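You operate a simulated robot arm through the tools that you are given. There is no shell and no other tool. Be economical: measure what you need, move in short steps, check, and stop when the job is done.

You run a simulated two-armed robot. Do the job below in one go: nothing can be reset, and whatever is moved stays where it is left.

JOB
Put the yellow cloth pad on top of the small board. Then put the tin from the tool bench shelf on the red square. Then take the brush and put it on the teal tray. Then close the bags drawer. Keep to this order. Set down upright: tin.

It is judged by the outcome, as a careful person would: the job done as asked, and still so three seconds after it is handed in. It fails if anything else is knocked over, pushed out of place, dropped, spilled or broken. Flat cloth is picked up by pressing the open fingertips on it (5 to 10 N) and closing them slowly along it; thin cloth reads only 2 to 8 mm in the jaws.

ROBOT AND FRAMES
Two 7-joint arms with two-finger parallel grippers on one trunk, on a base that drives. Base frame: it is fixed to the floor where the robot stands at the start and does not move with it; the origin is under the middle of the robot, x ahead of it, y to its left, z up; the surface under the hand at the start is at about z = 900. Readings come in mm, degrees, newtons and seconds.
The left shoulder is at the start at [50, 168, 1057], the right one opposite. With the tool pointing down near the work surface each hand reaches from about 100 to 660 mm from the robot's upright axis, wherever it stands, measured 20 degrees to its own side. Places, roughly: bags drawer [-2600, 2100, 500]; brush (18x4x3 cm) [-800, 1600, 900]; red square (12x12 cm) [80, -2480, 760]; small board (20x15x3 cm) [2000, -2800, 800]; teal tray (32x20x7 cm) [1400, -2800, 800]; tin [-1250, 250, 500]; yellow cloth pad (8x5x4 cm) [500, 0, 800]. Payload 1.57 kg a hand.
The tool frame of a hand sits at the grasp point between the pads (the TCP): z along the fingers, y along the line on which they close. The tips reach 30 mm beyond it. Largest opening 80 mm; finger width 17, thickness 12; the body of the gripper, 40 by 82 mm, starts 80 mm behind the TCP.
Orientation is told as [roll, pitch, yaw] about the base's x, y, z axes, in that order, counted from this pose: with the fingers straight down and closing along the base's y, the tool's x points along the base's -x, its y along +y and its z along -z.

CONTROLS
- The arms move only by the tool move_arm. It takes "left_deltas", "right_deltas" or both (then of equal length, played together; a hand with none holds still); each is a list of rows, each an object of numbers (a shift or turn left out is 0, a gripper value left out holds the last): "x", "y", "z": the shift along the base's x, y, z in mm; "rx", "ry", "rz": the turn, a rotation vector about the base's x, y, z in degrees. In form: [{"x": .., "y": .., "z": .., "rx": .., "ry": .., "rz": ..}, ...]. A call has 1 to 8 rows; each row is the pose to reach, as a shift and turn from the pose commanded when the call began. "left_fingers" and "right_fingers" are, for a hand that has rows, the closure in counts, from 0 (fully open) to 255 (shut), set as the call begins (left out, the last holds). A row lasts 0.2 s, in which the tool goes at most 50 mm and 8.6 degrees; a call with a longer step from one row to the next is refused whole, and so is a gripper value outside its range. A pose out of reach is approached as far as the arm can. The call stops where the force on the tool passes 40 N (or 10 N more than at its start, if that is more) or the arm is blocked; 0.2 s more then pass. Each finger travels about 45 mm/s and halts on what it meets, pressing with about 34 N; the grip force reading is that of the motor and also rises with nothing between the fingers. The clock runs only during rows and for 0.2 s after the last one: add rows that repeat a pose to give the fingers time. The reply holds the time, the measured pose of the TCP, the force on the tool along the base axes, the opening and the grip force, in the units named above and with some noise, with the torque about the TCP (base axes, N m) and any sound that the robot's microphone picked up.
- Cameras (640 x 400 px; columns grow to the right, rows downward): "scene" is now at [125.3, -5.2, 1263.5]; the picture's right is [-0.08, -1.00, 0.00], its down [-0.60, 0.05, -0.79] and it looks along [0.79, -0.06, -0.61] (base axes); focal length 264 px, centre (320, 200). "left" rides on the left gripper at [72, 7, -122] in its tool frame; the picture's right is [-0.09, 1.00, 0.00], its down [-0.84, -0.08, -0.54] and it looks along [-0.54, -0.05, 0.84] (tool axes); focal length 238 px, centre (320, 200). "right" rides on the right gripper at [72, -7, -122] in its tool frame; the picture's right is [0.09, 1.00, 0.00], its down [-0.84, 0.08, -0.54] and it looks along [-0.54, 0.05, 0.84] (tool axes); focal length 238 px, centre (320, 200). There is no depth. A picture from a camera that has moved, and an enlarged one, comes with that camera's place and axes in the base frame and with its lens.
- camera(camera): a new picture of that camera. The clock stands still meanwhile.
- raise_lower(by): slides the trunk up (or, below 0, down) by that many mm; the arms and the scene camera ride with it, the base frame stays. It gives what a move gives, with no picture.
- drive_base(legs): drives the robot by 1 to 6 legs, each [ahead, left, turn to the left] in mm, mm and degrees, along the robot's own axes; the way and the turn of a leg run together, so that a leg with both is an arc; at most 1500 mm and 180 degrees a leg. The arms and the cameras ride along, it lands a little off, and it stops where it bumps. It gives what a move gives.
- aim_head(pan, tilt): turns the head with the scene camera to pan (to the left, within 80 degrees either way) and tilt (down, from -29 to 69), counted from straight ahead of the robot. It gives what a move gives.
- close_up(camera, box): a new picture of the part [left, top, right, bottom] of that camera's present view, enlarged. The clock stands still meanwhile.
- sign_off(): hands the job in; it is judged then, once.

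Go step by step. Nothing tells you exact positions but the pictures and the camera data: compare them with the known pose of the tool, close in by small moves and look again before you grip or let go. The budget is 165 turns and 118 pictures, counting those below and the enlarged ones. Unless the task says otherwise, let go and move clear before handing in, and close with one line.

The tools are called as a command line: name --argument value ..., lists and objects as JSON in quotes. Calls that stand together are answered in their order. move_arm: Moves the arms, as the interface text tells. Its arguments: {"type":"object","properties":{"left_deltas":{"type":"array","items":{"type":"object","properties":{"x":{"type":"number"},"y":{"type":"number"},"z":{"type":"number"},"rx":{"type":"number"},"ry":{"type":"number"},"rz":{"type":"number"}}}},"left_fingers":{"type":"number"},"right_deltas":{"type":"array","items":{"type":"object","properties":{"x":{"type":"number"},"y":{"type":"number"},"z":{"type":"number"},"rx":{"type":"number"},"ry":{"type":"number"},"rz":{"type":"number"}}}},"right_fingers":{"type":"number"}},"required":[]} The other tools are called the same way: raise_lower (by) slides the trunk up or down; drive_base (legs) drives the base; aim_head (pan, tilt) turns the head that bears the scene camera; camera (camera) takes a picture; close_up (camera, box) takes an enlarged picture of a part of a camera's view; sign_off () hands the job in.

At the start:

```text
time_s: 0.0
left_ee_pos: [433.0, 193.6, 1006.7]
left_tool_rot: [-0.1, 0.0, 0.0]
left_ft_force: [-0.2, -0.6, -0.2]
left_torque: [-0.02, 0.03, -0.03]
left_width: 79.8
left_grip_force: 0.0
right_ee_pos: [516.5, -238.6, 982.6]
right_tool_rot: [0.0, 0.0, 0.0]
right_ft_force: [-0.8, -1.0, -0.5]
right_torque: [-0.01, -0.01, 0.0]
right_width: 79.7
right_grip_force: 0.1
trunk travel left (down, up): [-225.0, 218.0]
robot x, y, heading: [2.3, 0.7, 0.1]
head pan, tilt: [-4.6, 37.4]
```

scene: 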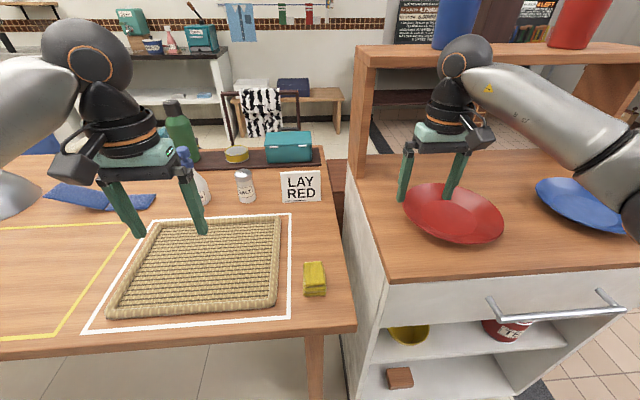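
right: 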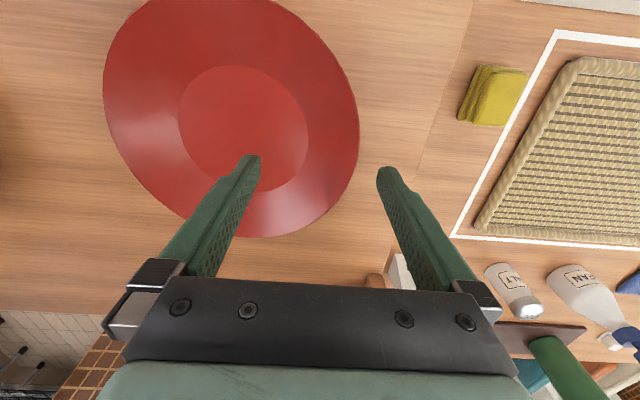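
left: 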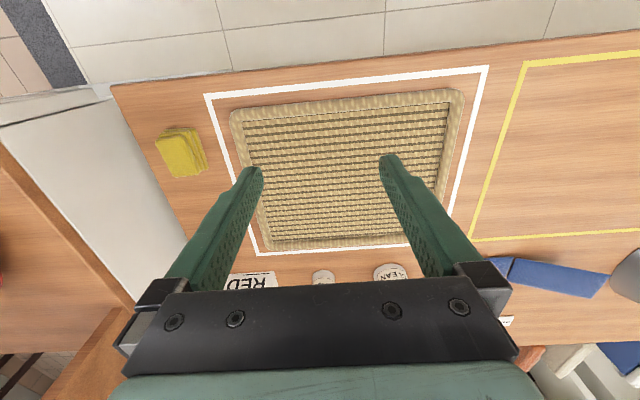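

The pad triangulates to about [470, -19, 790], on the lower table beside the taller cabinet, whose edge is near y = -135. I'll bring the left hand above it and look.

move_arm --left_deltas '[{"x": 8, "y": -43}, {"x": 16, "y": -86}, {"x": 24, "y": -129}, {"x": 32, "y": -172}, {"x": 37, "y": -212}, {"x": 37, "y": -212, "z": -45}, {"x": 37, "y": -212, "z": -90}, {"x": 37, "y": -212, "z": -90}]' --left_fingers 0

camera --camera "left"

camera --camera "scene"

```text
time_s: 1.8
left_ee_pos: [467.9, -18.4, 916.1]
left_tool_rot: [0.0, 0.0, 0.2]
left_ft_force: [0.0, 0.5, 0.0]
left_torque: [-0.01, -0.01, -0.01]
left_width: 79.9
left_grip_force: 0.1
right_ee_pos: [516.7, -238.5, 983.3]
right_tool_rot: [-0.1, 0.0, 0.0]
right_ft_force: [-0.5, 0.1, -0.3]
right_torque: [-0.01, 0.02, -0.02]
right_width: 80.0
right_grip_force: 0.1
trunk travel left (down, up): [-225.0, 218.0]
robot x, y, heading: [0.9, 0.6, 0.1]
head pan, tilt: [-4.6, 37.4]
```

```text
114 pictures are left
camera left: at [396.2, -11.7, 1037.6], right [0.09, 1.0, 0.0], down [0.84, -0.08, 0.54], along [0.54, -0.05, -0.84], focal length 238 px, centre (320, 200)
```

left: 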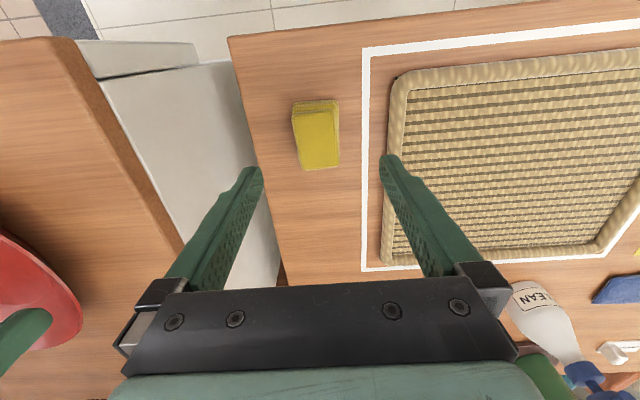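

```text
113 pictures are left
camera scene: at [125.3, -5.3, 1263.5], right [-0.08, -1.0, 0.0], down [-0.6, 0.05, -0.79], along [0.79, -0.06, -0.61], focal length 264 px, centre (320, 200)
```

scene: 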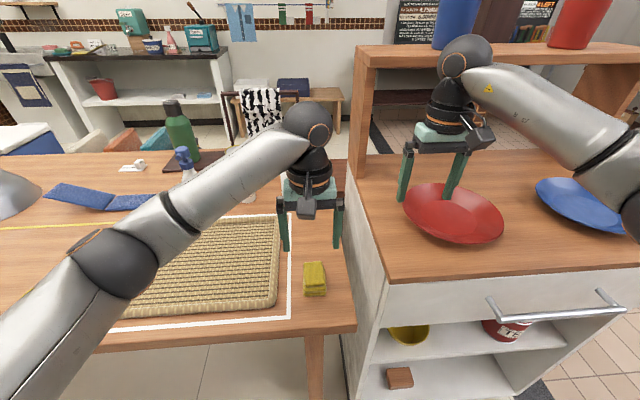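

The pad is squared with the axes, centred about [484, -21.5]. I'll lower partway and check the height.

move_arm --left_deltas '[{"x": 10, "y": -3, "z": -30}, {"x": 16, "y": -3, "z": -60}, {"x": 16, "y": -3, "z": -80}, {"x": 16, "y": -3, "z": -80}]'

camera --camera "left"

close_up --camera "scene" --box '[240, 180, 400, 320]'

```text
time_s: 2.8
left_ee_pos: [486.0, -19.2, 835.5]
left_tool_rot: [-0.1, 0.0, 0.1]
left_ft_force: [0.5, 0.4, 0.9]
left_torque: [0.08, 0.0, -0.01]
left_width: 79.8
left_grip_force: 0.1
right_ee_pos: [516.1, -237.4, 982.4]
right_tool_rot: [0.1, 0.0, 0.0]
right_ft_force: [0.8, -0.1, 0.3]
right_torque: [0.05, -0.01, 0.0]
right_width: 80.1
right_grip_force: 0.1
trunk travel left (down, up): [-225.0, 218.0]
robot x, y, heading: [1.0, 2.5, -0.2]
head pan, tilt: [-4.6, 37.4]
```

```text
112 pictures are left
camera left: at [413.5, -13.2, 957.5], right [0.09, 1.0, 0.0], down [0.84, -0.08, 0.54], along [0.54, -0.05, -0.84], focal length 238 px, centre (320, 200)
```

left: 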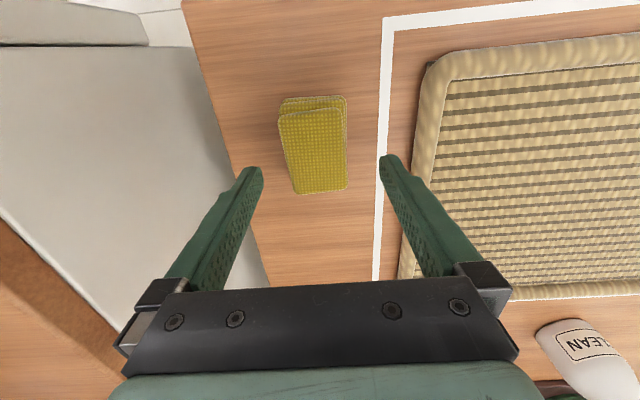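

```text
2.86 times, centred on (320, 250) of scene
camera zoom: at [125.3, -5.2, 1263.5], right [-0.08, -1.0, 0.0], down [-0.6, 0.05, -0.79], along [0.79, -0.06, -0.61], focal length 754 px, centre (320, 57)
```

zoom: 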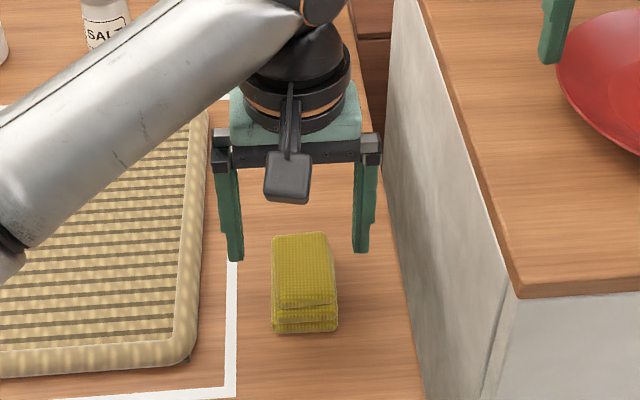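

Pad top appears to lie near z 780–800. I'll lower with the fingers on either side of it.

move_arm --left_deltas '[{"x": -3, "y": -2, "z": -15}, {"x": -3, "y": -2, "z": -30}, {"x": -3, "y": -2, "z": -30}]'

camera --camera "left"

close_up --camera "scene" --box '[240, 180, 400, 320]'

```text
time_s: 3.6
left_ee_pos: [482.9, -23.2, 805.8]
left_tool_rot: [0.1, 0.0, 0.0]
left_ft_force: [-0.4, -0.1, 0.2]
left_torque: [-0.03, 0.0, -0.03]
left_width: 80.1
left_grip_force: 0.0
right_ee_pos: [516.6, -237.8, 981.9]
right_tool_rot: [0.0, 0.0, 0.0]
right_ft_force: [-0.2, -0.8, 0.2]
right_torque: [0.01, -0.04, 0.0]
right_width: 79.9
right_grip_force: 0.2
trunk travel left (down, up): [-225.0, 218.0]
robot x, y, heading: [2.9, 0.7, -0.1]
head pan, tilt: [-4.6, 37.4]
```

```text
110 pictures are left
camera left: at [410.9, -15.7, 927.9], right [0.09, 1.0, 0.0], down [0.84, -0.08, 0.54], along [0.54, -0.05, -0.84], focal length 238 px, centre (320, 200)
```

left: 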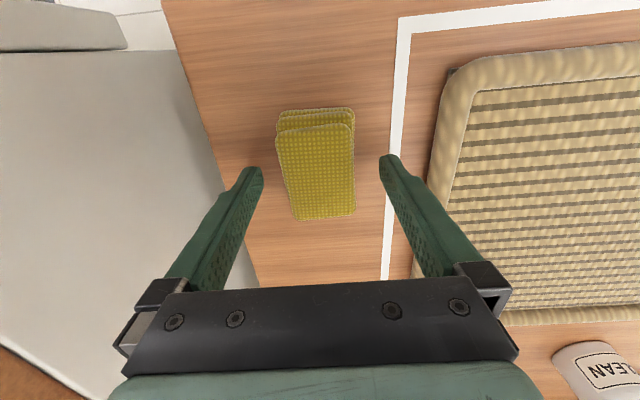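

```text
2.86 times, centred on (320, 250) of scene
camera zoom: at [125.3, -5.2, 1263.5], right [-0.08, -1.0, 0.0], down [-0.6, 0.05, -0.79], along [0.79, -0.06, -0.61], focal length 754 px, centre (320, 57)
```

zoom: 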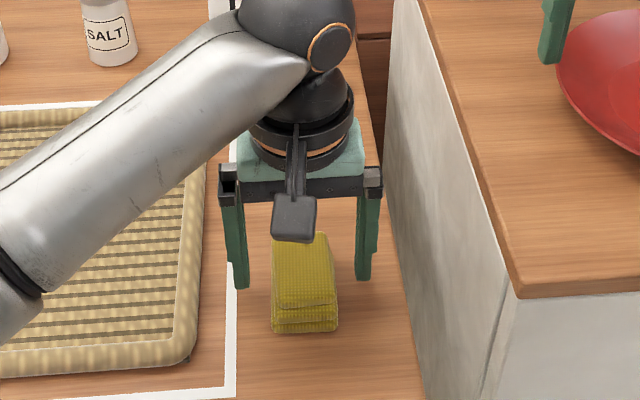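

Fingers straddle the pad well. I'll go slightly lower and close.

move_arm --left_deltas '[{"x": -2, "y": 1, "z": -4}, {"x": -2, "y": 1, "z": -8}, {"x": -2, "y": 1, "z": -11}]'

camera --camera "left"

```text
time_s: 4.4
left_ee_pos: [480.6, -22.6, 795.0]
left_tool_rot: [0.0, 0.0, 0.0]
left_ft_force: [0.1, 0.4, 0.5]
left_torque: [0.01, 0.02, -0.01]
left_width: 80.0
left_grip_force: 0.0
right_ee_pos: [516.1, -238.8, 983.0]
right_tool_rot: [0.0, -0.1, 0.0]
right_ft_force: [0.5, -0.2, 0.0]
right_torque: [-0.01, 0.0, 0.02]
right_width: 80.0
right_grip_force: 0.1
trunk travel left (down, up): [-225.0, 218.0]
robot x, y, heading: [-0.3, -1.7, -0.1]
head pan, tilt: [-4.6, 37.4]
```

```text
108 pictures are left
camera left: at [408.5, -15.1, 916.8], right [0.09, 1.0, 0.0], down [0.84, -0.08, 0.54], along [0.54, -0.05, -0.84], focal length 238 px, centre (320, 200)
```

left: 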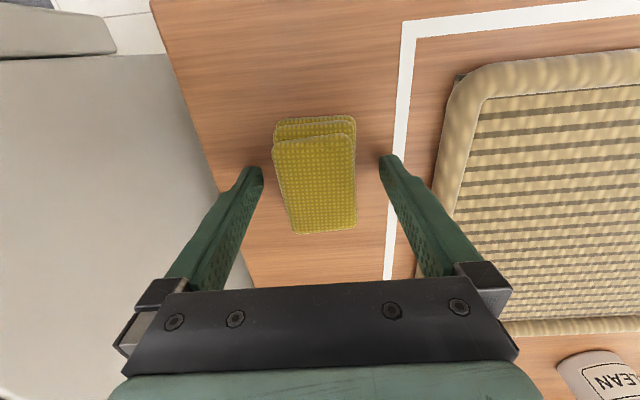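

Straddled correctly; closing.

move_arm --left_deltas '[{"z": -2}, {"z": -2}, {"z": -2}, {"z": -2}, {"z": -2}, {"z": -2}]' --left_fingers 255

move_arm --left_deltas '[{"z": 30}, {"z": 75}, {"z": 120}, {"z": 165}, {"z": 165}]'

camera --camera "left"

camera --camera "scene"

```text
time_s: 5.8
left_ee_pos: [480.4, -22.4, 793.6]
left_tool_rot: [0.1, 0.0, -0.1]
left_ft_force: [0.6, -0.8, 0.3]
left_torque: [-0.01, -0.05, -0.02]
left_width: 48.8
left_grip_force: 34.3
right_ee_pos: [514.7, -237.7, 983.7]
right_tool_rot: [-0.1, 0.0, -0.1]
right_ft_force: [-0.4, -0.2, -0.6]
right_torque: [-0.02, 0.01, -0.02]
right_width: 79.7
right_grip_force: 0.0
trunk travel left (down, up): [-225.0, 218.0]
robot x, y, heading: [-0.4, -4.0, -0.0]
head pan, tilt: [-4.6, 37.4]
```

```text
time_s: 7.0
left_ee_pos: [480.7, -21.7, 956.7]
left_tool_rot: [0.1, 0.0, 0.0]
left_ft_force: [-0.7, -0.1, -0.3]
left_torque: [0.01, -0.02, 0.04]
left_width: 0.0
left_grip_force: 21.3
right_ee_pos: [516.0, -238.4, 982.1]
right_tool_rot: [0.1, -0.1, 0.0]
right_ft_force: [1.0, -0.1, 0.6]
right_torque: [0.02, -0.02, -0.01]
right_width: 79.9
right_grip_force: 0.1
trunk travel left (down, up): [-225.0, 218.0]
robot x, y, heading: [-1.2, 2.2, -0.0]
head pan, tilt: [-4.6, 37.4]
```

```text
107 pictures are left
camera left: at [407.7, -14.9, 1078.2], right [0.09, 1.0, 0.0], down [0.84, -0.08, 0.54], along [0.54, -0.05, -0.84], focal length 238 px, centre (320, 200)
```

left: 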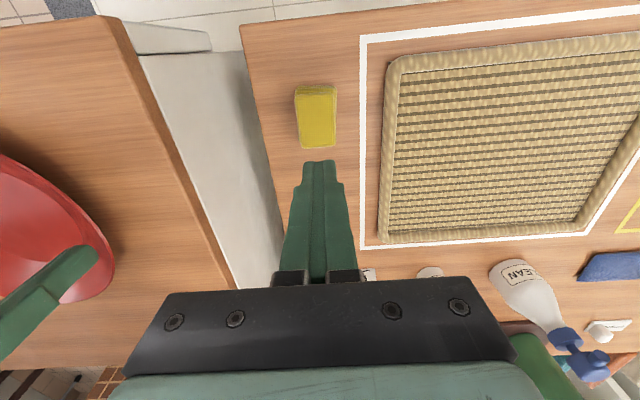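

```text
106 pictures are left
camera scene: at [125.3, -5.2, 1263.4], right [-0.08, -1.0, 0.0], down [-0.61, 0.05, -0.79], along [0.79, -0.06, -0.61], focal length 264 px, centre (320, 200)
```

scene: 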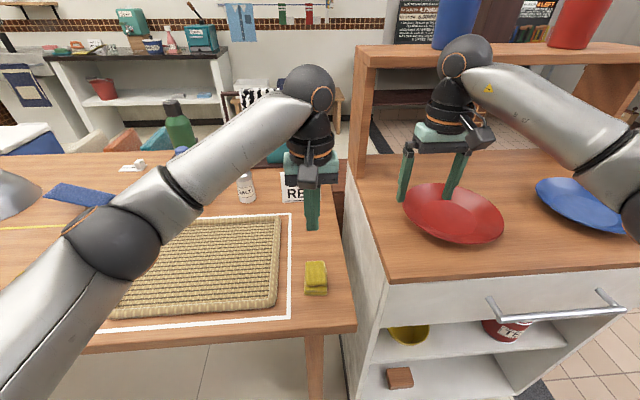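

The grip slipped off: the pad is ~49 mm wide, so its top is lower (~775) than I took it for. I'll re-open, go about 25 mm deeper and regrip.

move_arm --left_deltas '[{"x": 2}, {"x": 4}, {"x": 6}, {"x": 6}, {"x": 6, "y": -2, "z": -50}, {"x": 6, "y": -2, "z": -100}, {"x": 6, "y": -2, "z": -140}, {"x": 6, "y": -2, "z": -160}]' --left_fingers 0

move_arm --left_deltas '[{"z": -6}, {"z": -12}, {"z": -18}, {"z": -24}, {"z": -28}]'

camera --camera "left"

close_up --camera "scene" --box '[240, 180, 400, 320]'

```text
time_s: 8.8
left_ee_pos: [488.4, -24.8, 795.6]
left_tool_rot: [0.1, 0.0, 0.1]
left_ft_force: [-0.2, 0.6, -0.3]
left_torque: [0.02, -0.01, 0.01]
left_width: 80.2
left_grip_force: 0.1
right_ee_pos: [515.4, -238.4, 983.7]
right_tool_rot: [0.0, 0.0, 0.0]
right_ft_force: [-0.8, 0.4, 0.3]
right_torque: [-0.01, 0.02, -0.02]
right_width: 80.0
right_grip_force: 0.0
trunk travel left (down, up): [-225.0, 218.0]
robot x, y, heading: [1.9, -2.2, -0.1]
head pan, tilt: [-4.6, 37.4]
```

```text
time_s: 9.6
left_ee_pos: [488.4, -24.0, 789.5]
left_tool_rot: [0.0, -0.6, 0.0]
left_ft_force: [-10.6, 4.0, 17.1]
left_torque: [0.6, 0.42, 0.36]
left_width: 79.9
left_grip_force: 0.0
right_ee_pos: [515.1, -237.2, 983.9]
right_tool_rot: [0.0, 0.0, 0.0]
right_ft_force: [1.2, -0.3, -0.7]
right_torque: [0.01, -0.01, 0.01]
right_width: 79.9
right_grip_force: 0.2
trunk travel left (down, up): [-225.0, 218.0]
robot x, y, heading: [-0.2, -0.3, 0.1]
head pan, tilt: [-4.6, 37.4]
stopped in row 3 (left hand): the force on the tool passed its limit at 46 N (the readings are from after the stop); the commanded pose is now the measured one
```

```text
105 pictures are left
camera left: at [413.2, -17.6, 911.1], right [0.09, 1.0, 0.0], down [0.83, -0.08, 0.55], along [0.55, -0.05, -0.83], focal length 238 px, centre (320, 200)
```

left: 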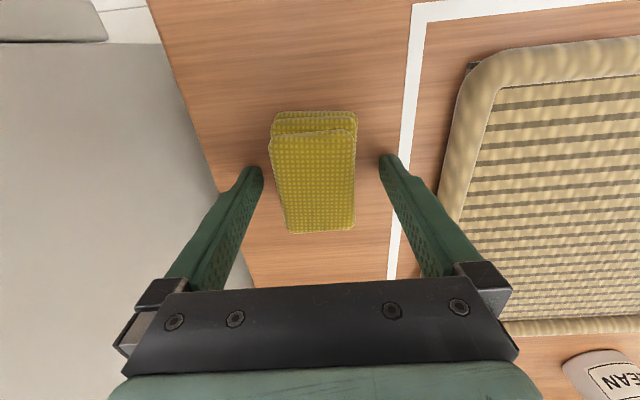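

```text
2.86 times, centred on (320, 250) of scene
camera zoom: at [123.3, -4.7, 1263.7], right [-0.08, -1.0, 0.0], down [-0.6, 0.05, -0.8], along [0.79, -0.06, -0.61], focal length 754 px, centre (320, 57)
```

zoom: 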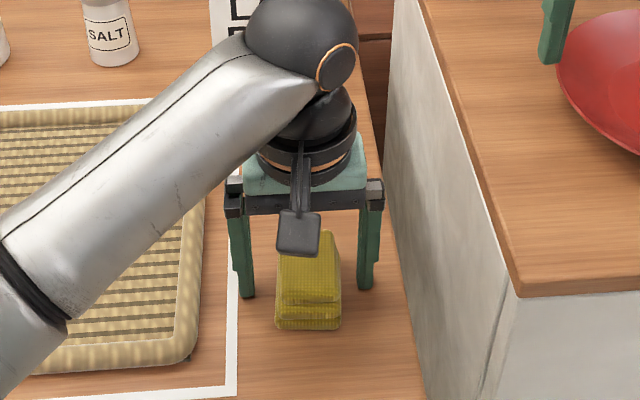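

The tips touched the table, so its surface is z ≈ 758. I'll lift 2 mm, grip at the pad's middle, and lift slowly this time.

move_arm --left_deltas '[{"z": 2, "x": -1}, {"z": 2, "x": -1}]' --left_fingers 0

move_arm --left_deltas '[{"z": 0}, {"z": 0}, {"z": 0}, {"z": 0}, {"z": 0}, {"z": 0}, {"z": 0}, {"z": 0}]' --left_fingers 255

move_arm --left_deltas '[{"z": 2}, {"z": 4}, {"z": 6}, {"z": 8}, {"z": 10}, {"z": 12}]'

camera --camera "left"

```text
time_s: 10.2
left_ee_pos: [486.9, -25.6, 790.3]
left_tool_rot: [-0.1, -0.6, 0.1]
left_ft_force: [-7.4, 2.8, 13.4]
left_torque: [0.57, 0.36, 0.27]
left_width: 80.0
left_grip_force: 0.1
right_ee_pos: [514.9, -237.0, 983.7]
right_tool_rot: [0.0, -0.1, 0.1]
right_ft_force: [0.0, -0.6, 0.2]
right_torque: [0.0, -0.02, 0.0]
right_width: 80.0
right_grip_force: 0.0
trunk travel left (down, up): [-225.0, 218.0]
robot x, y, heading: [1.9, -1.6, -0.0]
head pan, tilt: [-4.6, 37.4]
```

```text
time_s: 12.0
left_ee_pos: [487.9, -23.6, 790.1]
left_tool_rot: [-0.1, -0.8, 0.1]
left_ft_force: [9.0, 5.3, 15.8]
left_torque: [0.54, -0.23, -0.23]
left_width: 49.6
left_grip_force: 34.3
right_ee_pos: [516.7, -237.5, 983.3]
right_tool_rot: [0.1, -0.1, 0.0]
right_ft_force: [0.2, -0.1, -0.3]
right_torque: [0.01, -0.01, 0.0]
right_width: 80.1
right_grip_force: 0.1
trunk travel left (down, up): [-225.0, 218.0]
robot x, y, heading: [-1.0, -0.4, -0.0]
head pan, tilt: [-4.6, 37.4]
```

```text
time_s: 13.4
left_ee_pos: [487.1, -24.3, 801.2]
left_tool_rot: [0.0, -0.5, 0.0]
left_ft_force: [0.4, 0.2, -0.7]
left_torque: [-0.02, 0.0, 0.02]
left_width: 49.4
left_grip_force: 34.0
right_ee_pos: [517.2, -238.3, 982.0]
right_tool_rot: [0.0, -0.1, 0.0]
right_ft_force: [-0.6, -0.1, 1.4]
right_torque: [0.02, 0.01, 0.02]
right_width: 80.0
right_grip_force: 0.0
trunk travel left (down, up): [-225.0, 218.0]
robot x, y, heading: [-2.8, -1.2, 0.2]
head pan, tilt: [-4.6, 37.4]
```

```text
103 pictures are left
camera left: at [413.9, -17.8, 922.6], right [0.09, 1.0, 0.0], down [0.83, -0.08, 0.55], along [0.55, -0.05, -0.84], focal length 238 px, centre (320, 200)
```

left: 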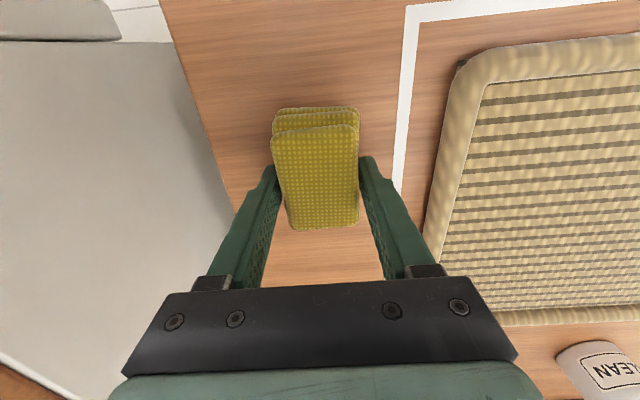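

Still held at 49 mm. I continue lifting gently.

move_arm --left_deltas '[{"z": 6}, {"z": 14}, {"z": 24}, {"z": 36}, {"z": 50}, {"z": 64}, {"z": 78}, {"z": 84}]'

camera --camera "scene"

```text
time_s: 15.2
left_ee_pos: [485.6, -23.9, 883.8]
left_tool_rot: [0.0, -0.4, 0.0]
left_ft_force: [0.1, -0.2, -0.6]
left_torque: [-0.01, 0.01, 0.02]
left_width: 49.2
left_grip_force: 34.4
right_ee_pos: [515.2, -238.1, 982.4]
right_tool_rot: [0.1, 0.0, 0.0]
right_ft_force: [0.5, -0.6, 0.4]
right_torque: [-0.02, 0.01, 0.0]
right_width: 80.2
right_grip_force: 0.0
trunk travel left (down, up): [-225.0, 218.0]
robot x, y, heading: [-2.0, -1.0, -0.1]
head pan, tilt: [-4.6, 37.4]
```

```text
102 pictures are left
camera scene: at [125.3, -5.1, 1263.4], right [-0.08, -1.0, 0.0], down [-0.61, 0.05, -0.79], along [0.79, -0.06, -0.61], focal length 264 px, centre (320, 200)
```

scene: 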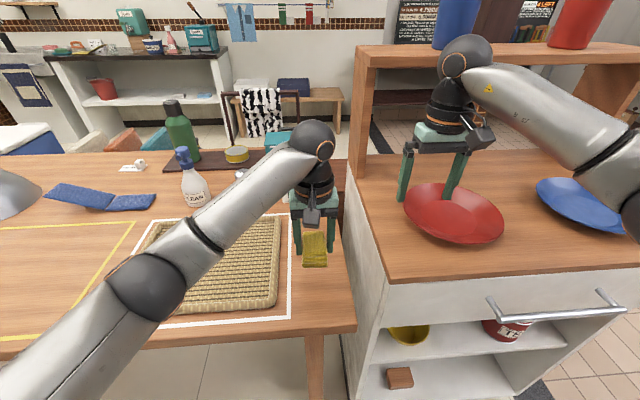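

The pad is lifted. Now I tuck both hands back and up for driving, then survey the room.

move_arm --left_deltas '[{"z": 35}, {"z": 80}, {"z": 125}, {"z": 165}, {"x": -20, "y": 40, "z": 165}, {"x": -55, "y": 70, "z": 165}, {"x": -90, "y": 100, "z": 165}, {"x": -120, "y": 130, "z": 165}]' --right_deltas '[{"z": 30}, {"z": 70}, {"z": 80}, {"x": -30, "z": 80}, {"x": -65, "z": 80}, {"x": -100, "z": 80}, {"x": -135, "z": 80}, {"x": -160, "z": 80}]'

aim_head --pan -75 --tilt 15

camera --camera "scene"

aim_head --pan 75 --tilt 15

camera --camera "scene"

```text
time_s: 17.0
left_ee_pos: [365.5, 107.1, 1052.0]
left_tool_rot: [0.0, -0.6, 0.0]
left_ft_force: [-0.6, 0.0, -0.4]
left_torque: [-0.01, 0.0, 0.02]
left_width: 49.5
left_grip_force: 34.0
right_ee_pos: [354.6, -237.0, 1062.7]
right_tool_rot: [0.0, -0.2, 0.0]
right_ft_force: [0.0, 0.2, -0.3]
right_torque: [-0.01, 0.03, -0.01]
right_width: 79.9
right_grip_force: 0.1
trunk travel left (down, up): [-225.0, 218.0]
robot x, y, heading: [0.9, -1.0, -0.1]
head pan, tilt: [-4.6, 37.4]
```

```text
time_s: 18.4
left_ee_pos: [367.0, 105.9, 1052.7]
left_tool_rot: [0.0, -0.5, 0.0]
left_ft_force: [0.7, -0.2, -0.4]
left_torque: [-0.01, 0.0, 0.03]
left_width: 49.1
left_grip_force: 33.9
right_ee_pos: [356.1, -237.9, 1063.1]
right_tool_rot: [0.0, 0.1, 0.0]
right_ft_force: [-0.6, -0.6, 0.0]
right_torque: [0.02, -0.01, 0.0]
right_width: 79.8
right_grip_force: 0.0
trunk travel left (down, up): [-225.0, 218.0]
robot x, y, heading: [-3.6, -0.2, 0.1]
head pan, tilt: [-75.0, 15.0]
```

```text
101 pictures are left
camera scene: at [63.1, -88.4, 1299.1], right [-0.97, -0.26, 0.0], down [-0.07, 0.25, -0.97], along [0.25, -0.93, -0.26], focal length 264 px, centre (320, 200)
```

scene: 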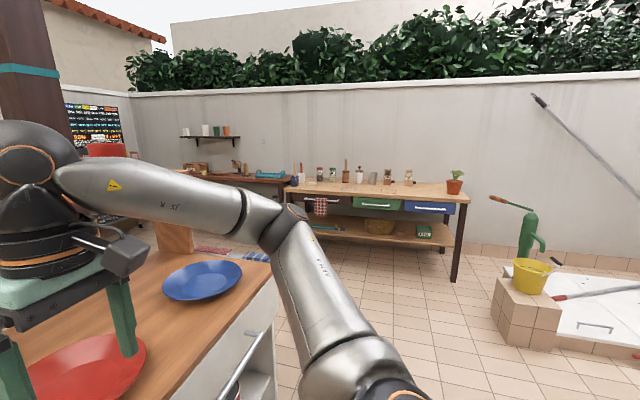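

```text
time_s: 20.8
left_ee_pos: [367.1, 106.0, 1053.1]
left_tool_rot: [-0.1, -0.6, -0.1]
left_ft_force: [0.1, 0.0, -0.7]
left_torque: [0.0, 0.01, 0.0]
left_width: 49.1
left_grip_force: 34.0
right_ee_pos: [355.5, -238.6, 1063.2]
right_tool_rot: [0.0, 0.0, -0.1]
right_ft_force: [0.1, -0.2, -0.1]
right_torque: [0.0, -0.02, -0.01]
right_width: 80.1
right_grip_force: 0.1
trunk travel left (down, up): [-225.0, 218.0]
robot x, y, heading: [-0.2, -0.1, 0.2]
head pan, tilt: [75.0, 15.0]
```

```text
100 pictures are left
camera scene: at [63.0, 92.0, 1299.1], right [0.97, -0.26, 0.0], down [-0.07, -0.25, -0.97], along [0.25, 0.93, -0.26], focal length 264 px, centre (320, 200)
```

scene: 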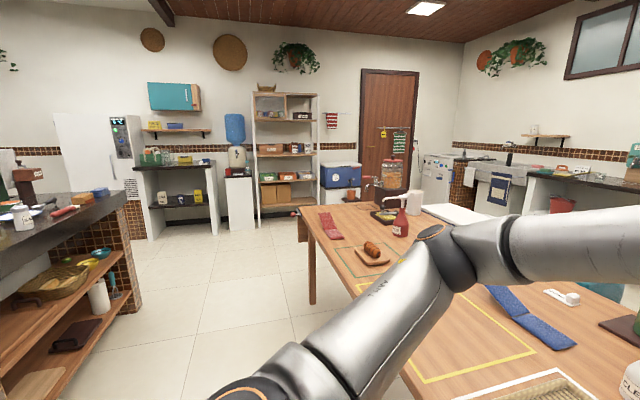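

The teal tray and board are on a terrace table near y ≈ -2800, and the drawer bench with the red square spans roughly x -550..950. I'll back off a bit, turn right, and look along the way.

drive_base --legs '[[-180, 0, 0], [0, 0, -90]]'

aim_head --pan 30 --tilt 25

camera --camera "scene"

```text
time_s: 26.1
left_ee_pos: [-82.1, -369.2, 1053.7]
left_tool_rot: [0.0, -0.6, -91.2]
left_ft_force: [0.5, -0.4, -0.4]
left_torque: [-0.03, 0.02, -0.04]
left_width: 49.1
left_grip_force: 33.4
right_ee_pos: [-426.7, -350.9, 1064.2]
right_tool_rot: [0.0, 0.0, -91.2]
right_ft_force: [-0.3, 0.0, 0.6]
right_torque: [0.0, -0.01, 0.01]
right_width: 80.0
right_grip_force: 0.0
trunk travel left (down, up): [-225.0, 218.0]
robot x, y, heading: [-185.0, 0.3, -91.2]
head pan, tilt: [75.0, 15.0]
```

```text
time_s: 27.2
left_ee_pos: [-82.3, -367.9, 1051.3]
left_tool_rot: [0.1, -0.6, -91.2]
left_ft_force: [0.9, 0.0, 0.2]
left_torque: [0.04, 0.01, -0.02]
left_width: 49.0
left_grip_force: 34.4
right_ee_pos: [-425.5, -350.9, 1061.9]
right_tool_rot: [-0.1, 0.0, -91.2]
right_ft_force: [0.0, 0.8, 0.1]
right_torque: [0.04, 0.07, 0.02]
right_width: 80.1
right_grip_force: 0.0
trunk travel left (down, up): [-225.0, 218.0]
robot x, y, heading: [-181.8, 1.1, -91.2]
head pan, tilt: [30.0, 25.0]
```

```text
99 pictures are left
camera scene: at [-138.1, -118.9, 1282.9], right [-0.88, -0.48, 0.0], down [-0.2, 0.37, -0.91], along [0.44, -0.79, -0.42], focal length 264 px, centre (320, 200)
```

scene: 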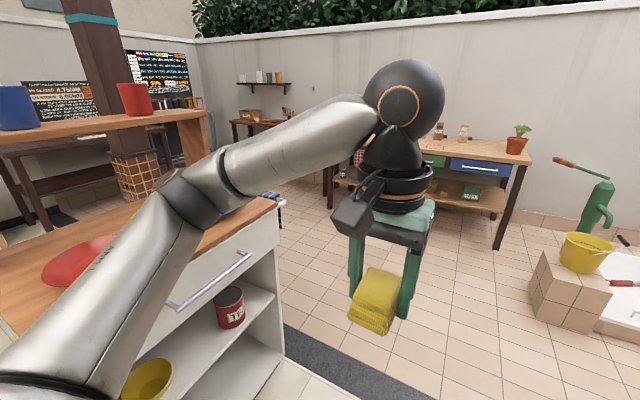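

The floor between the cabinet (ends y ≈ -800) and the terrace benches is clear. I'll drive ahead then sideways towards the tray table.

drive_base --legs '[[1500, 0, 0], [0, 1400, 0]]'

aim_head --pan 25 --tilt 20

camera --camera "scene"

```text
time_s: 46.8
left_ee_pos: [1298.2, -1890.1, 1052.7]
left_tool_rot: [0.0, -0.6, -90.3]
left_ft_force: [0.5, 0.0, 0.1]
left_torque: [0.0, 0.02, -0.03]
left_width: 49.0
left_grip_force: 33.7
right_ee_pos: [954.9, -1877.0, 1063.3]
right_tool_rot: [-0.1, 0.0, -90.3]
right_ft_force: [-0.3, 0.2, -0.9]
right_torque: [0.0, 0.0, -0.02]
right_width: 80.3
right_grip_force: 0.0
trunk travel left (down, up): [-225.0, 218.0]
robot x, y, heading: [1194.8, -1523.4, -90.2]
head pan, tilt: [30.0, 25.0]
```

```text
time_s: 47.4
left_ee_pos: [1298.2, -1889.7, 1052.0]
left_tool_rot: [0.0, -0.5, -90.3]
left_ft_force: [-0.5, 0.0, -0.4]
left_torque: [0.04, -0.01, -0.02]
left_width: 49.1
left_grip_force: 34.2
right_ee_pos: [953.0, -1877.5, 1063.0]
right_tool_rot: [0.0, 0.0, -90.3]
right_ft_force: [0.2, -0.3, 0.5]
right_torque: [0.04, 0.02, -0.03]
right_width: 79.9
right_grip_force: 0.0
trunk travel left (down, up): [-225.0, 218.0]
robot x, y, heading: [1192.4, -1521.4, -90.3]
head pan, tilt: [25.0, 20.0]
```

```text
98 pictures are left
camera scene: at [1232.1, -1645.9, 1290.9], right [-0.91, -0.42, 0.0], down [-0.14, 0.31, -0.94], along [0.39, -0.85, -0.34], focal length 264 px, centre (320, 200)
```

scene: 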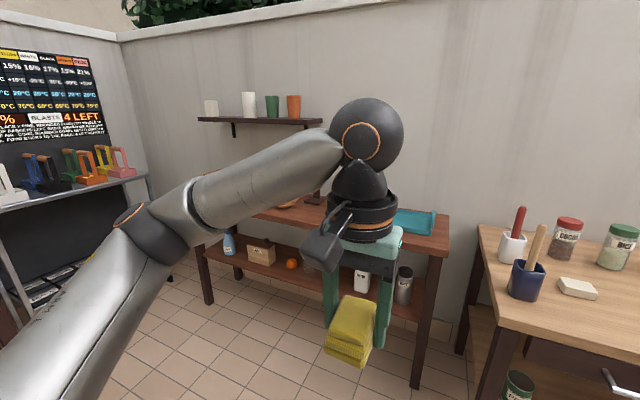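

The table's front is at y ≈ -2640. I'll approach in front of where the board should be and look down.

drive_base --legs '[[0, 650, 0], [520, 0, 0]]'

aim_head --pan -12 --tilt 35

camera --camera "scene"

camera --camera "left"

```text
time_s: 56.1
left_ee_pos: [1923.6, -2411.7, 1052.3]
left_tool_rot: [0.0, -0.5, -90.5]
left_ft_force: [-0.7, 0.1, -0.7]
left_torque: [0.0, 0.01, 0.0]
left_width: 49.2
left_grip_force: 34.1
right_ee_pos: [1579.8, -2398.7, 1063.1]
right_tool_rot: [0.0, 0.0, -90.6]
right_ft_force: [-0.1, -0.4, 0.8]
right_torque: [0.01, 0.0, -0.02]
right_width: 80.0
right_grip_force: 0.0
trunk travel left (down, up): [-225.0, 218.0]
robot x, y, heading: [1821.6, -2044.5, -90.5]
head pan, tilt: [25.0, 20.0]
```

```text
time_s: 57.1
left_ee_pos: [1924.0, -2411.7, 1053.7]
left_tool_rot: [0.0, -0.6, -90.6]
left_ft_force: [-0.1, 0.1, -0.4]
left_torque: [0.03, -0.01, -0.03]
left_width: 48.9
left_grip_force: 34.0
right_ee_pos: [1579.7, -2395.6, 1064.7]
right_tool_rot: [0.1, 0.0, -90.6]
right_ft_force: [1.0, -0.9, -0.3]
right_torque: [0.03, -0.02, -0.01]
right_width: 80.1
right_grip_force: 0.0
trunk travel left (down, up): [-225.0, 218.0]
robot x, y, heading: [1819.5, -2045.5, -90.6]
head pan, tilt: [-12.0, 35.0]
```

```text
97 pictures are left
camera scene: at [1801.2, -2168.9, 1267.1], right [-0.98, 0.22, 0.0], down [0.12, 0.56, -0.82], along [-0.18, -0.8, -0.57], focal length 264 px, centre (320, 200)
```

scene: 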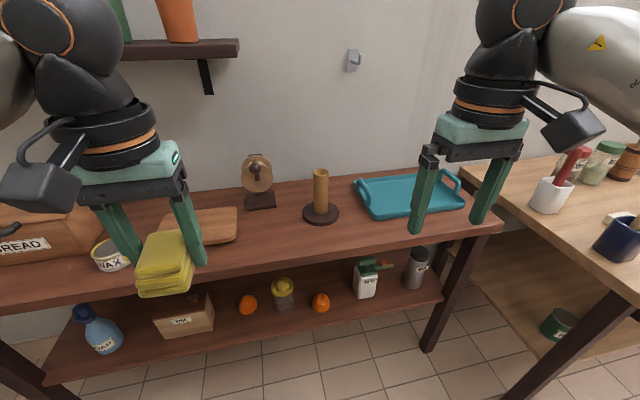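

```text
96 pictures are left
camera left: at [1931.1, -2339.6, 1173.6], right [0.99, -0.1, 0.0], down [-0.09, -0.83, 0.55], along [-0.06, -0.55, -0.84], focal length 238 px, centre (320, 200)
```

left: 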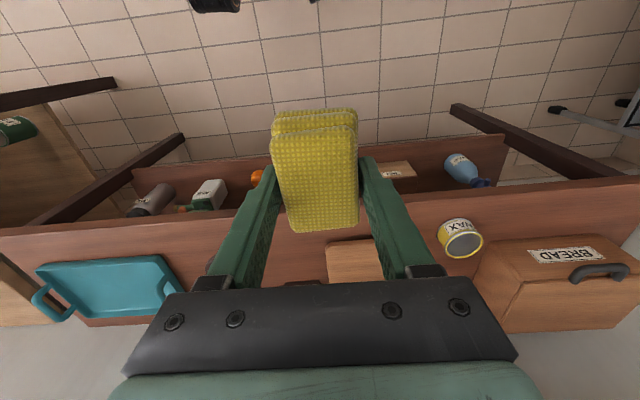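

The board is at roughly x 1900–2100, y ≈ -2770. I'll go 200 mm closer and move the pad aside to view the board.

drive_base --legs '[[200, 0, 0]]'

aim_head --pan 25 --tilt 40

camera --camera "scene"

camera --camera "left"

```text
time_s: 58.7
left_ee_pos: [1921.5, -2615.4, 1052.7]
left_tool_rot: [0.1, -0.5, -90.7]
left_ft_force: [-0.4, 0.2, 0.0]
left_torque: [-0.01, 0.03, -0.02]
left_width: 49.0
left_grip_force: 34.2
right_ee_pos: [1577.9, -2600.1, 1062.7]
right_tool_rot: [0.0, 0.0, -90.7]
right_ft_force: [-0.1, -0.4, -0.4]
right_torque: [0.01, 0.04, -0.01]
right_width: 79.8
right_grip_force: 0.1
trunk travel left (down, up): [-225.0, 218.0]
robot x, y, heading: [1819.2, -2244.3, -90.8]
head pan, tilt: [-12.0, 35.0]
```

```text
time_s: 59.7
left_ee_pos: [1920.8, -2614.3, 1052.6]
left_tool_rot: [0.0, -0.6, -90.8]
left_ft_force: [-0.3, -0.3, -0.5]
left_torque: [-0.02, -0.02, 0.01]
left_width: 48.9
left_grip_force: 34.1
right_ee_pos: [1577.9, -2599.3, 1063.1]
right_tool_rot: [0.0, -0.1, -90.7]
right_ft_force: [-0.3, 0.4, -0.9]
right_torque: [-0.01, 0.0, -0.01]
right_width: 80.0
right_grip_force: 0.2
trunk travel left (down, up): [-225.0, 218.0]
robot x, y, heading: [1818.3, -2248.3, -90.8]
head pan, tilt: [25.0, 40.0]
```

```text
95 pictures are left
camera scene: at [1852.9, -2362.4, 1259.5], right [-0.91, -0.41, 0.0], down [-0.26, 0.59, -0.77], along [0.31, -0.7, -0.64], focal length 264 px, centre (320, 200)
```

scene: 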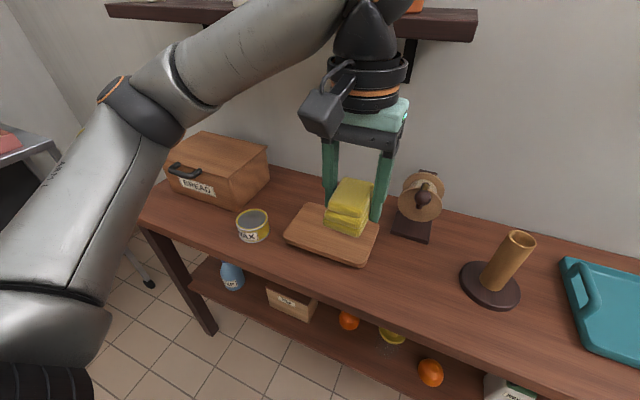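

```text
94 pictures are left
camera left: at [1928.0, -2541.9, 1173.6], right [0.99, -0.1, 0.0], down [-0.09, -0.83, 0.55], along [-0.06, -0.55, -0.83], focal length 238 px, centre (320, 200)
```

left: 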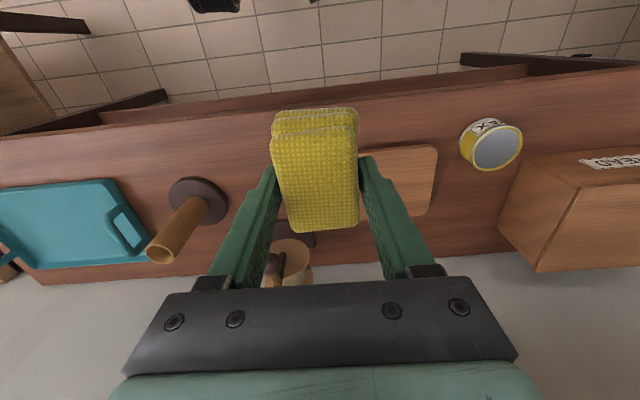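

The board's top solves to z ≈ 785, centred about [2010, -2783]. I'll carry the pad over it at height, then look.

move_arm --left_deltas '[{"x": 20, "y": -35}, {"x": 40, "y": -70}, {"x": 60, "y": -110}, {"x": 80, "y": -145}, {"x": 89, "y": -171}, {"x": 89, "y": -171, "z": -40}, {"x": 89, "y": -171, "z": -80}, {"x": 89, "y": -171, "z": -110}]'

camera --camera "scene"

camera --camera "left"

```text
time_s: 61.0
left_ee_pos: [2007.4, -2776.6, 1053.3]
left_tool_rot: [0.2, -0.1, -91.2]
left_ft_force: [-0.8, 11.0, -2.4]
left_torque: [-1.66, -0.12, 0.0]
left_width: 49.0
left_grip_force: 33.6
right_ee_pos: [1577.4, -2598.9, 1063.1]
right_tool_rot: [0.0, 0.0, -90.7]
right_ft_force: [-0.5, 0.6, 0.2]
right_torque: [-0.04, -0.01, -0.01]
right_width: 80.0
right_grip_force: 0.1
trunk travel left (down, up): [-225.0, 218.0]
robot x, y, heading: [1819.5, -2246.7, -90.6]
head pan, tilt: [25.0, 40.0]
stopped in row 6 (left hand): the force on the tool passed its limit at 74 N (the readings are from after the stop); the commanded pose is now the measured one
```

```text
93 pictures are left
camera scene: at [1853.4, -2360.4, 1259.7], right [-0.91, -0.41, 0.0], down [-0.27, 0.58, -0.77], along [0.32, -0.7, -0.64], focal length 264 px, centre (320, 200)
```

scene: 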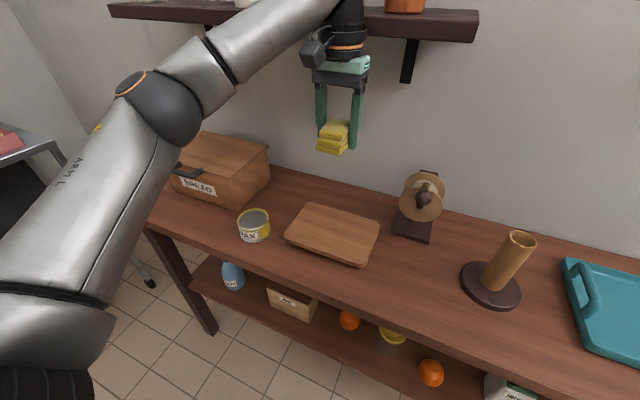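

```text
92 pictures are left
camera left: at [2015.2, -2704.0, 1175.7], right [0.99, -0.12, 0.0], down [-0.1, -0.83, 0.54], along [-0.06, -0.54, -0.84], focal length 238 px, centre (320, 200)
```

left: 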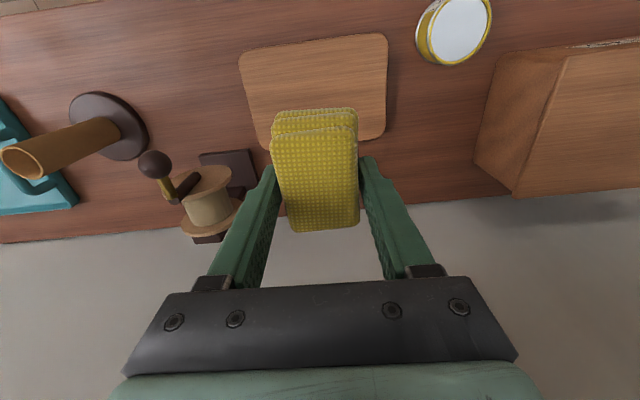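

The wrist brushed the wall shelf at that height. I'll back off, lower, and then go in beneath it.

move_arm --left_deltas '[{"y": 35}, {"y": 75}, {"y": 110}, {"y": 110, "z": -40}, {"y": 110, "z": -80}, {"y": 110, "z": -120}, {"y": 110, "z": -150}, {"y": 110, "z": -170}]'

aim_head --pan 20 --tilt 15

camera --camera "scene"

```text
time_s: 62.8
left_ee_pos: [2008.6, -2667.8, 882.8]
left_tool_rot: [0.2, -0.1, -91.2]
left_ft_force: [0.7, 0.1, 0.4]
left_torque: [0.02, 0.01, 0.02]
left_width: 49.2
left_grip_force: 33.6
right_ee_pos: [1577.0, -2599.8, 1063.2]
right_tool_rot: [0.0, 0.0, -90.7]
right_ft_force: [-0.1, 0.4, 0.2]
right_torque: [0.02, 0.03, 0.0]
right_width: 80.0
right_grip_force: 0.0
trunk travel left (down, up): [-225.0, 218.0]
robot x, y, heading: [1817.5, -2247.5, -90.6]
head pan, tilt: [25.0, 40.0]
```

```text
time_s: 63.7
left_ee_pos: [2008.7, -2668.3, 882.5]
left_tool_rot: [0.2, -0.1, -91.1]
left_ft_force: [0.6, 0.2, 0.0]
left_torque: [0.01, 0.01, 0.0]
left_width: 49.5
left_grip_force: 34.0
right_ee_pos: [1577.7, -2599.3, 1062.7]
right_tool_rot: [-0.1, 0.0, -90.7]
right_ft_force: [-0.3, 0.3, 0.7]
right_torque: [0.0, 0.02, -0.03]
right_width: 80.1
right_grip_force: 0.1
trunk travel left (down, up): [-225.0, 218.0]
robot x, y, heading: [1816.4, -2245.3, -90.6]
head pan, tilt: [20.0, 15.0]
```

```text
91 pictures are left
camera scene: at [1848.9, -2372.9, 1299.0], right [-0.94, -0.33, 0.0], down [-0.09, 0.24, -0.97], along [0.32, -0.91, -0.26], focal length 264 px, centre (320, 200)
```

scene: 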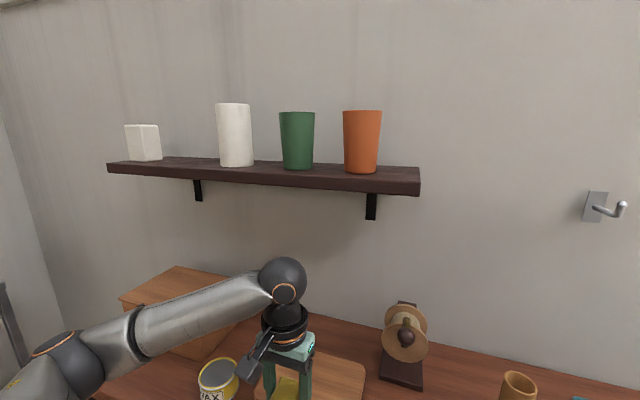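

All the cups are standing and the wrist is now well under the shelf. I go over the board's centre and lower.

move_arm --left_deltas '[{"x": -1, "y": -35}, {"x": -3, "y": -70}, {"x": -3, "y": -103}, {"x": -3, "y": -103, "z": -25}, {"x": -3, "y": -103, "z": -45}, {"x": -3, "y": -103, "z": -55}]'

aim_head --pan 25 --tilt 40

close_up --camera "scene" --box '[240, 120, 440, 290]'

camera --camera "left"

```text
time_s: 65.2
left_ee_pos: [2006.6, -2773.6, 839.6]
left_tool_rot: [-0.1, -1.1, -91.3]
left_ft_force: [1.7, 5.2, 18.1]
left_torque: [0.28, -0.24, 0.0]
left_width: 49.3
left_grip_force: 33.7
right_ee_pos: [1577.9, -2598.2, 1062.7]
right_tool_rot: [0.1, -0.2, -90.6]
right_ft_force: [-0.2, 0.3, -0.2]
right_torque: [-0.02, -0.02, -0.01]
right_width: 80.2
right_grip_force: 0.0
trunk travel left (down, up): [-225.0, 218.0]
robot x, y, heading: [1822.1, -2245.7, -90.6]
head pan, tilt: [20.0, 15.0]
stopped in row 6 (left hand): the force on the tool passed its limit at 44 N (the readings are from after the stop); the commanded pose is now the measured one
```

```text
time_s: 66.0
left_ee_pos: [2006.8, -2774.3, 840.0]
left_tool_rot: [-0.1, -1.2, -91.3]
left_ft_force: [2.2, 1.3, 29.7]
left_torque: [0.37, -0.28, -0.3]
left_width: 49.0
left_grip_force: 34.2
right_ee_pos: [1576.8, -2597.1, 1063.3]
right_tool_rot: [0.0, -0.1, -90.7]
right_ft_force: [0.4, 0.2, -0.4]
right_torque: [0.0, -0.04, 0.0]
right_width: 79.8
right_grip_force: 0.1
trunk travel left (down, up): [-225.0, 218.0]
robot x, y, heading: [1816.3, -2245.3, -90.7]
head pan, tilt: [25.0, 40.0]
```

```text
2.35 times, centred on (340, 205) of scene
camera zoom: at [1852.4, -2359.5, 1260.1], right [-0.91, -0.41, 0.0], down [-0.26, 0.58, -0.77], along [0.32, -0.7, -0.64], focal length 621 px, centre (273, 188)
```

zoom: 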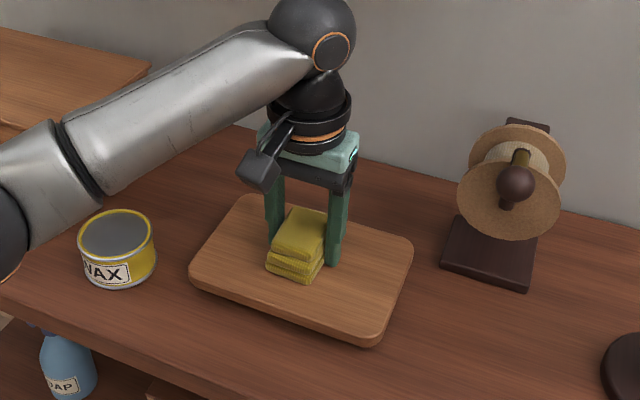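

```text
89 pictures are left
camera left: at [2013.6, -2698.9, 960.2], right [0.99, -0.11, 0.0], down [-0.09, -0.82, 0.56], along [-0.06, -0.56, -0.83], focal length 238 px, centre (320, 200)
```

left: 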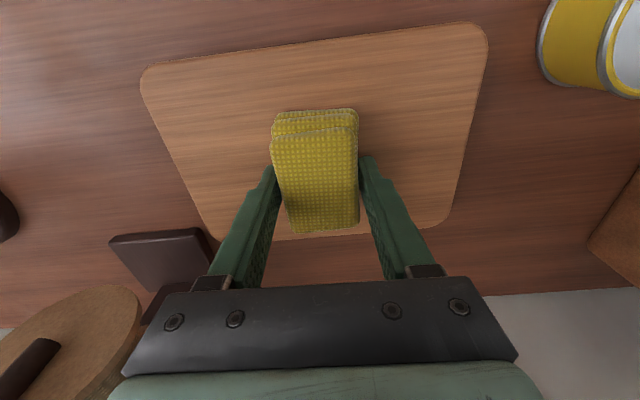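

The pad rests on the board, within its edges. I'll release slowly and lift off.

move_arm --left_deltas '[{"z": 1}, {"z": 1}, {"z": 1}, {"z": 1}, {"z": 1}]' --left_fingers 0

move_arm --left_deltas '[{"z": 15}, {"z": 40}, {"z": 65}, {"z": 65, "y": 40}, {"z": 65, "y": 85}, {"z": 65, "y": 130}]'

camera --camera "scene"

```text
time_s: 67.2
left_ee_pos: [2004.6, -2773.5, 839.4]
left_tool_rot: [0.0, -1.1, -91.2]
left_ft_force: [-10.9, -1.5, 23.8]
left_torque: [0.12, -0.13, 0.03]
left_width: 71.8
left_grip_force: 0.0
right_ee_pos: [1575.9, -2597.1, 1063.2]
right_tool_rot: [0.1, -0.1, -90.7]
right_ft_force: [-0.1, 0.5, -0.2]
right_torque: [-0.01, 0.0, 0.0]
right_width: 79.8
right_grip_force: 0.1
trunk travel left (down, up): [-225.0, 218.0]
robot x, y, heading: [1817.8, -2246.9, -90.6]
head pan, tilt: [25.0, 40.0]
```

```text
time_s: 68.7
left_ee_pos: [2007.1, -2644.4, 903.0]
left_tool_rot: [0.0, -0.8, -91.2]
left_ft_force: [-1.4, -0.1, 0.2]
left_torque: [0.04, -0.02, 0.0]
left_width: 80.1
left_grip_force: 0.2
right_ee_pos: [1578.3, -2598.2, 1062.7]
right_tool_rot: [-0.1, 0.0, -90.7]
right_ft_force: [-0.9, 0.1, 0.3]
right_torque: [-0.01, 0.01, 0.0]
right_width: 80.1
right_grip_force: 0.1
trunk travel left (down, up): [-225.0, 218.0]
robot x, y, heading: [1821.9, -2246.4, -90.6]
head pan, tilt: [25.0, 40.0]
```

```text
88 pictures are left
camera scene: at [1853.2, -2361.8, 1259.6], right [-0.91, -0.41, 0.0], down [-0.27, 0.59, -0.77], along [0.32, -0.7, -0.64], focal length 264 px, centre (320, 200)
```

scene: 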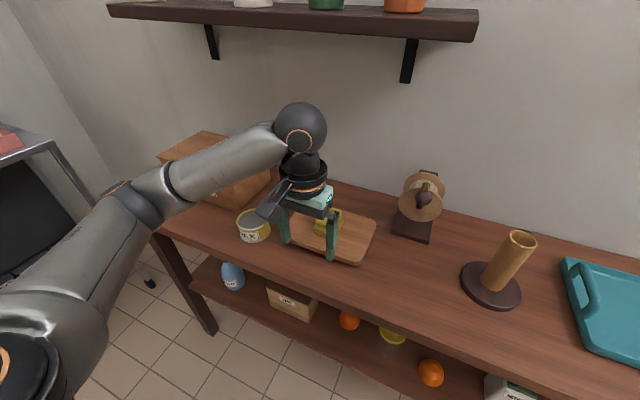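

Pad placed. I tuck the left arm and drive back towards the drawer bench, checking the red square on the way.

move_arm --left_deltas '[{"y": 25, "z": 30}, {"y": 35, "x": -15, "z": 70}, {"y": 40, "x": -35, "z": 110}, {"y": 40, "x": -60, "z": 150}, {"y": 40, "x": -90, "z": 150}]'

drive_base --legs '[[-550, 0, 0], [0, -1500, 0]]'

aim_head --pan 10 --tilt 25

camera --camera "scene"

```text
time_s: 69.8
left_ee_pos: [1915.6, -2603.7, 1053.4]
left_tool_rot: [0.0, -0.8, -91.2]
left_ft_force: [0.1, 0.3, -0.3]
left_torque: [0.02, 0.0, 0.0]
left_width: 79.8
left_grip_force: 0.1
right_ee_pos: [1576.5, -2599.4, 1062.8]
right_tool_rot: [0.0, 0.0, -90.7]
right_ft_force: [-0.4, -0.6, 0.6]
right_torque: [-0.07, 0.01, 0.01]
right_width: 80.1
right_grip_force: 0.0
trunk travel left (down, up): [-225.0, 218.0]
robot x, y, heading: [1820.3, -2245.4, -90.9]
head pan, tilt: [25.0, 40.0]
```

```text
time_s: 85.8
left_ee_pos: [436.4, -2016.7, 1053.5]
left_tool_rot: [0.0, -0.8, -92.3]
left_ft_force: [-0.1, -0.2, 0.7]
left_torque: [-0.01, -0.03, 0.02]
left_width: 80.1
left_grip_force: 0.1
right_ee_pos: [98.2, -2005.5, 1062.9]
right_tool_rot: [0.1, 0.0, -91.6]
right_ft_force: [-0.1, 0.2, -0.7]
right_torque: [0.01, -0.03, -0.03]
right_width: 80.0
right_grip_force: 0.0
trunk travel left (down, up): [-225.0, 218.0]
robot x, y, heading: [346.1, -1657.2, -91.7]
head pan, tilt: [25.0, 40.0]
```

```text
time_s: 86.5
left_ee_pos: [436.5, -2016.2, 1053.2]
left_tool_rot: [0.0, -0.8, -92.4]
left_ft_force: [0.1, 0.4, 0.7]
left_torque: [0.01, 0.0, 0.02]
left_width: 80.0
left_grip_force: 0.0
right_ee_pos: [99.3, -2006.4, 1062.7]
right_tool_rot: [0.0, 0.0, -91.7]
right_ft_force: [-0.3, -0.1, 0.1]
right_torque: [0.01, -0.01, -0.02]
right_width: 79.7
right_grip_force: 0.0
trunk travel left (down, up): [-225.0, 218.0]
robot x, y, heading: [347.6, -1658.8, -91.7]
head pan, tilt: [10.0, 25.0]
```

```text
87 pictures are left
camera scene: at [358.0, -1787.2, 1282.8], right [-0.99, -0.15, 0.0], down [-0.06, 0.42, -0.91], along [0.13, -0.9, -0.42], focal length 264 px, centre (320, 200)
```

scene: 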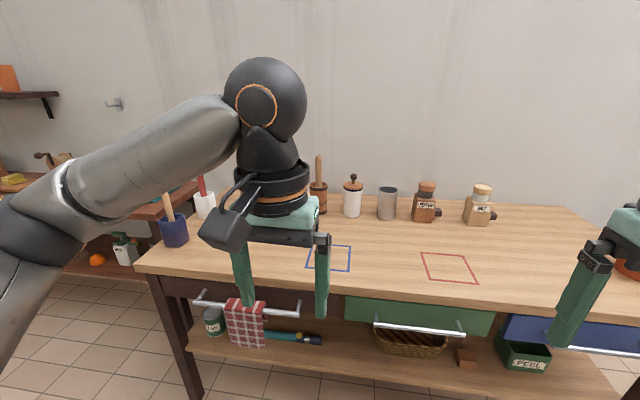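

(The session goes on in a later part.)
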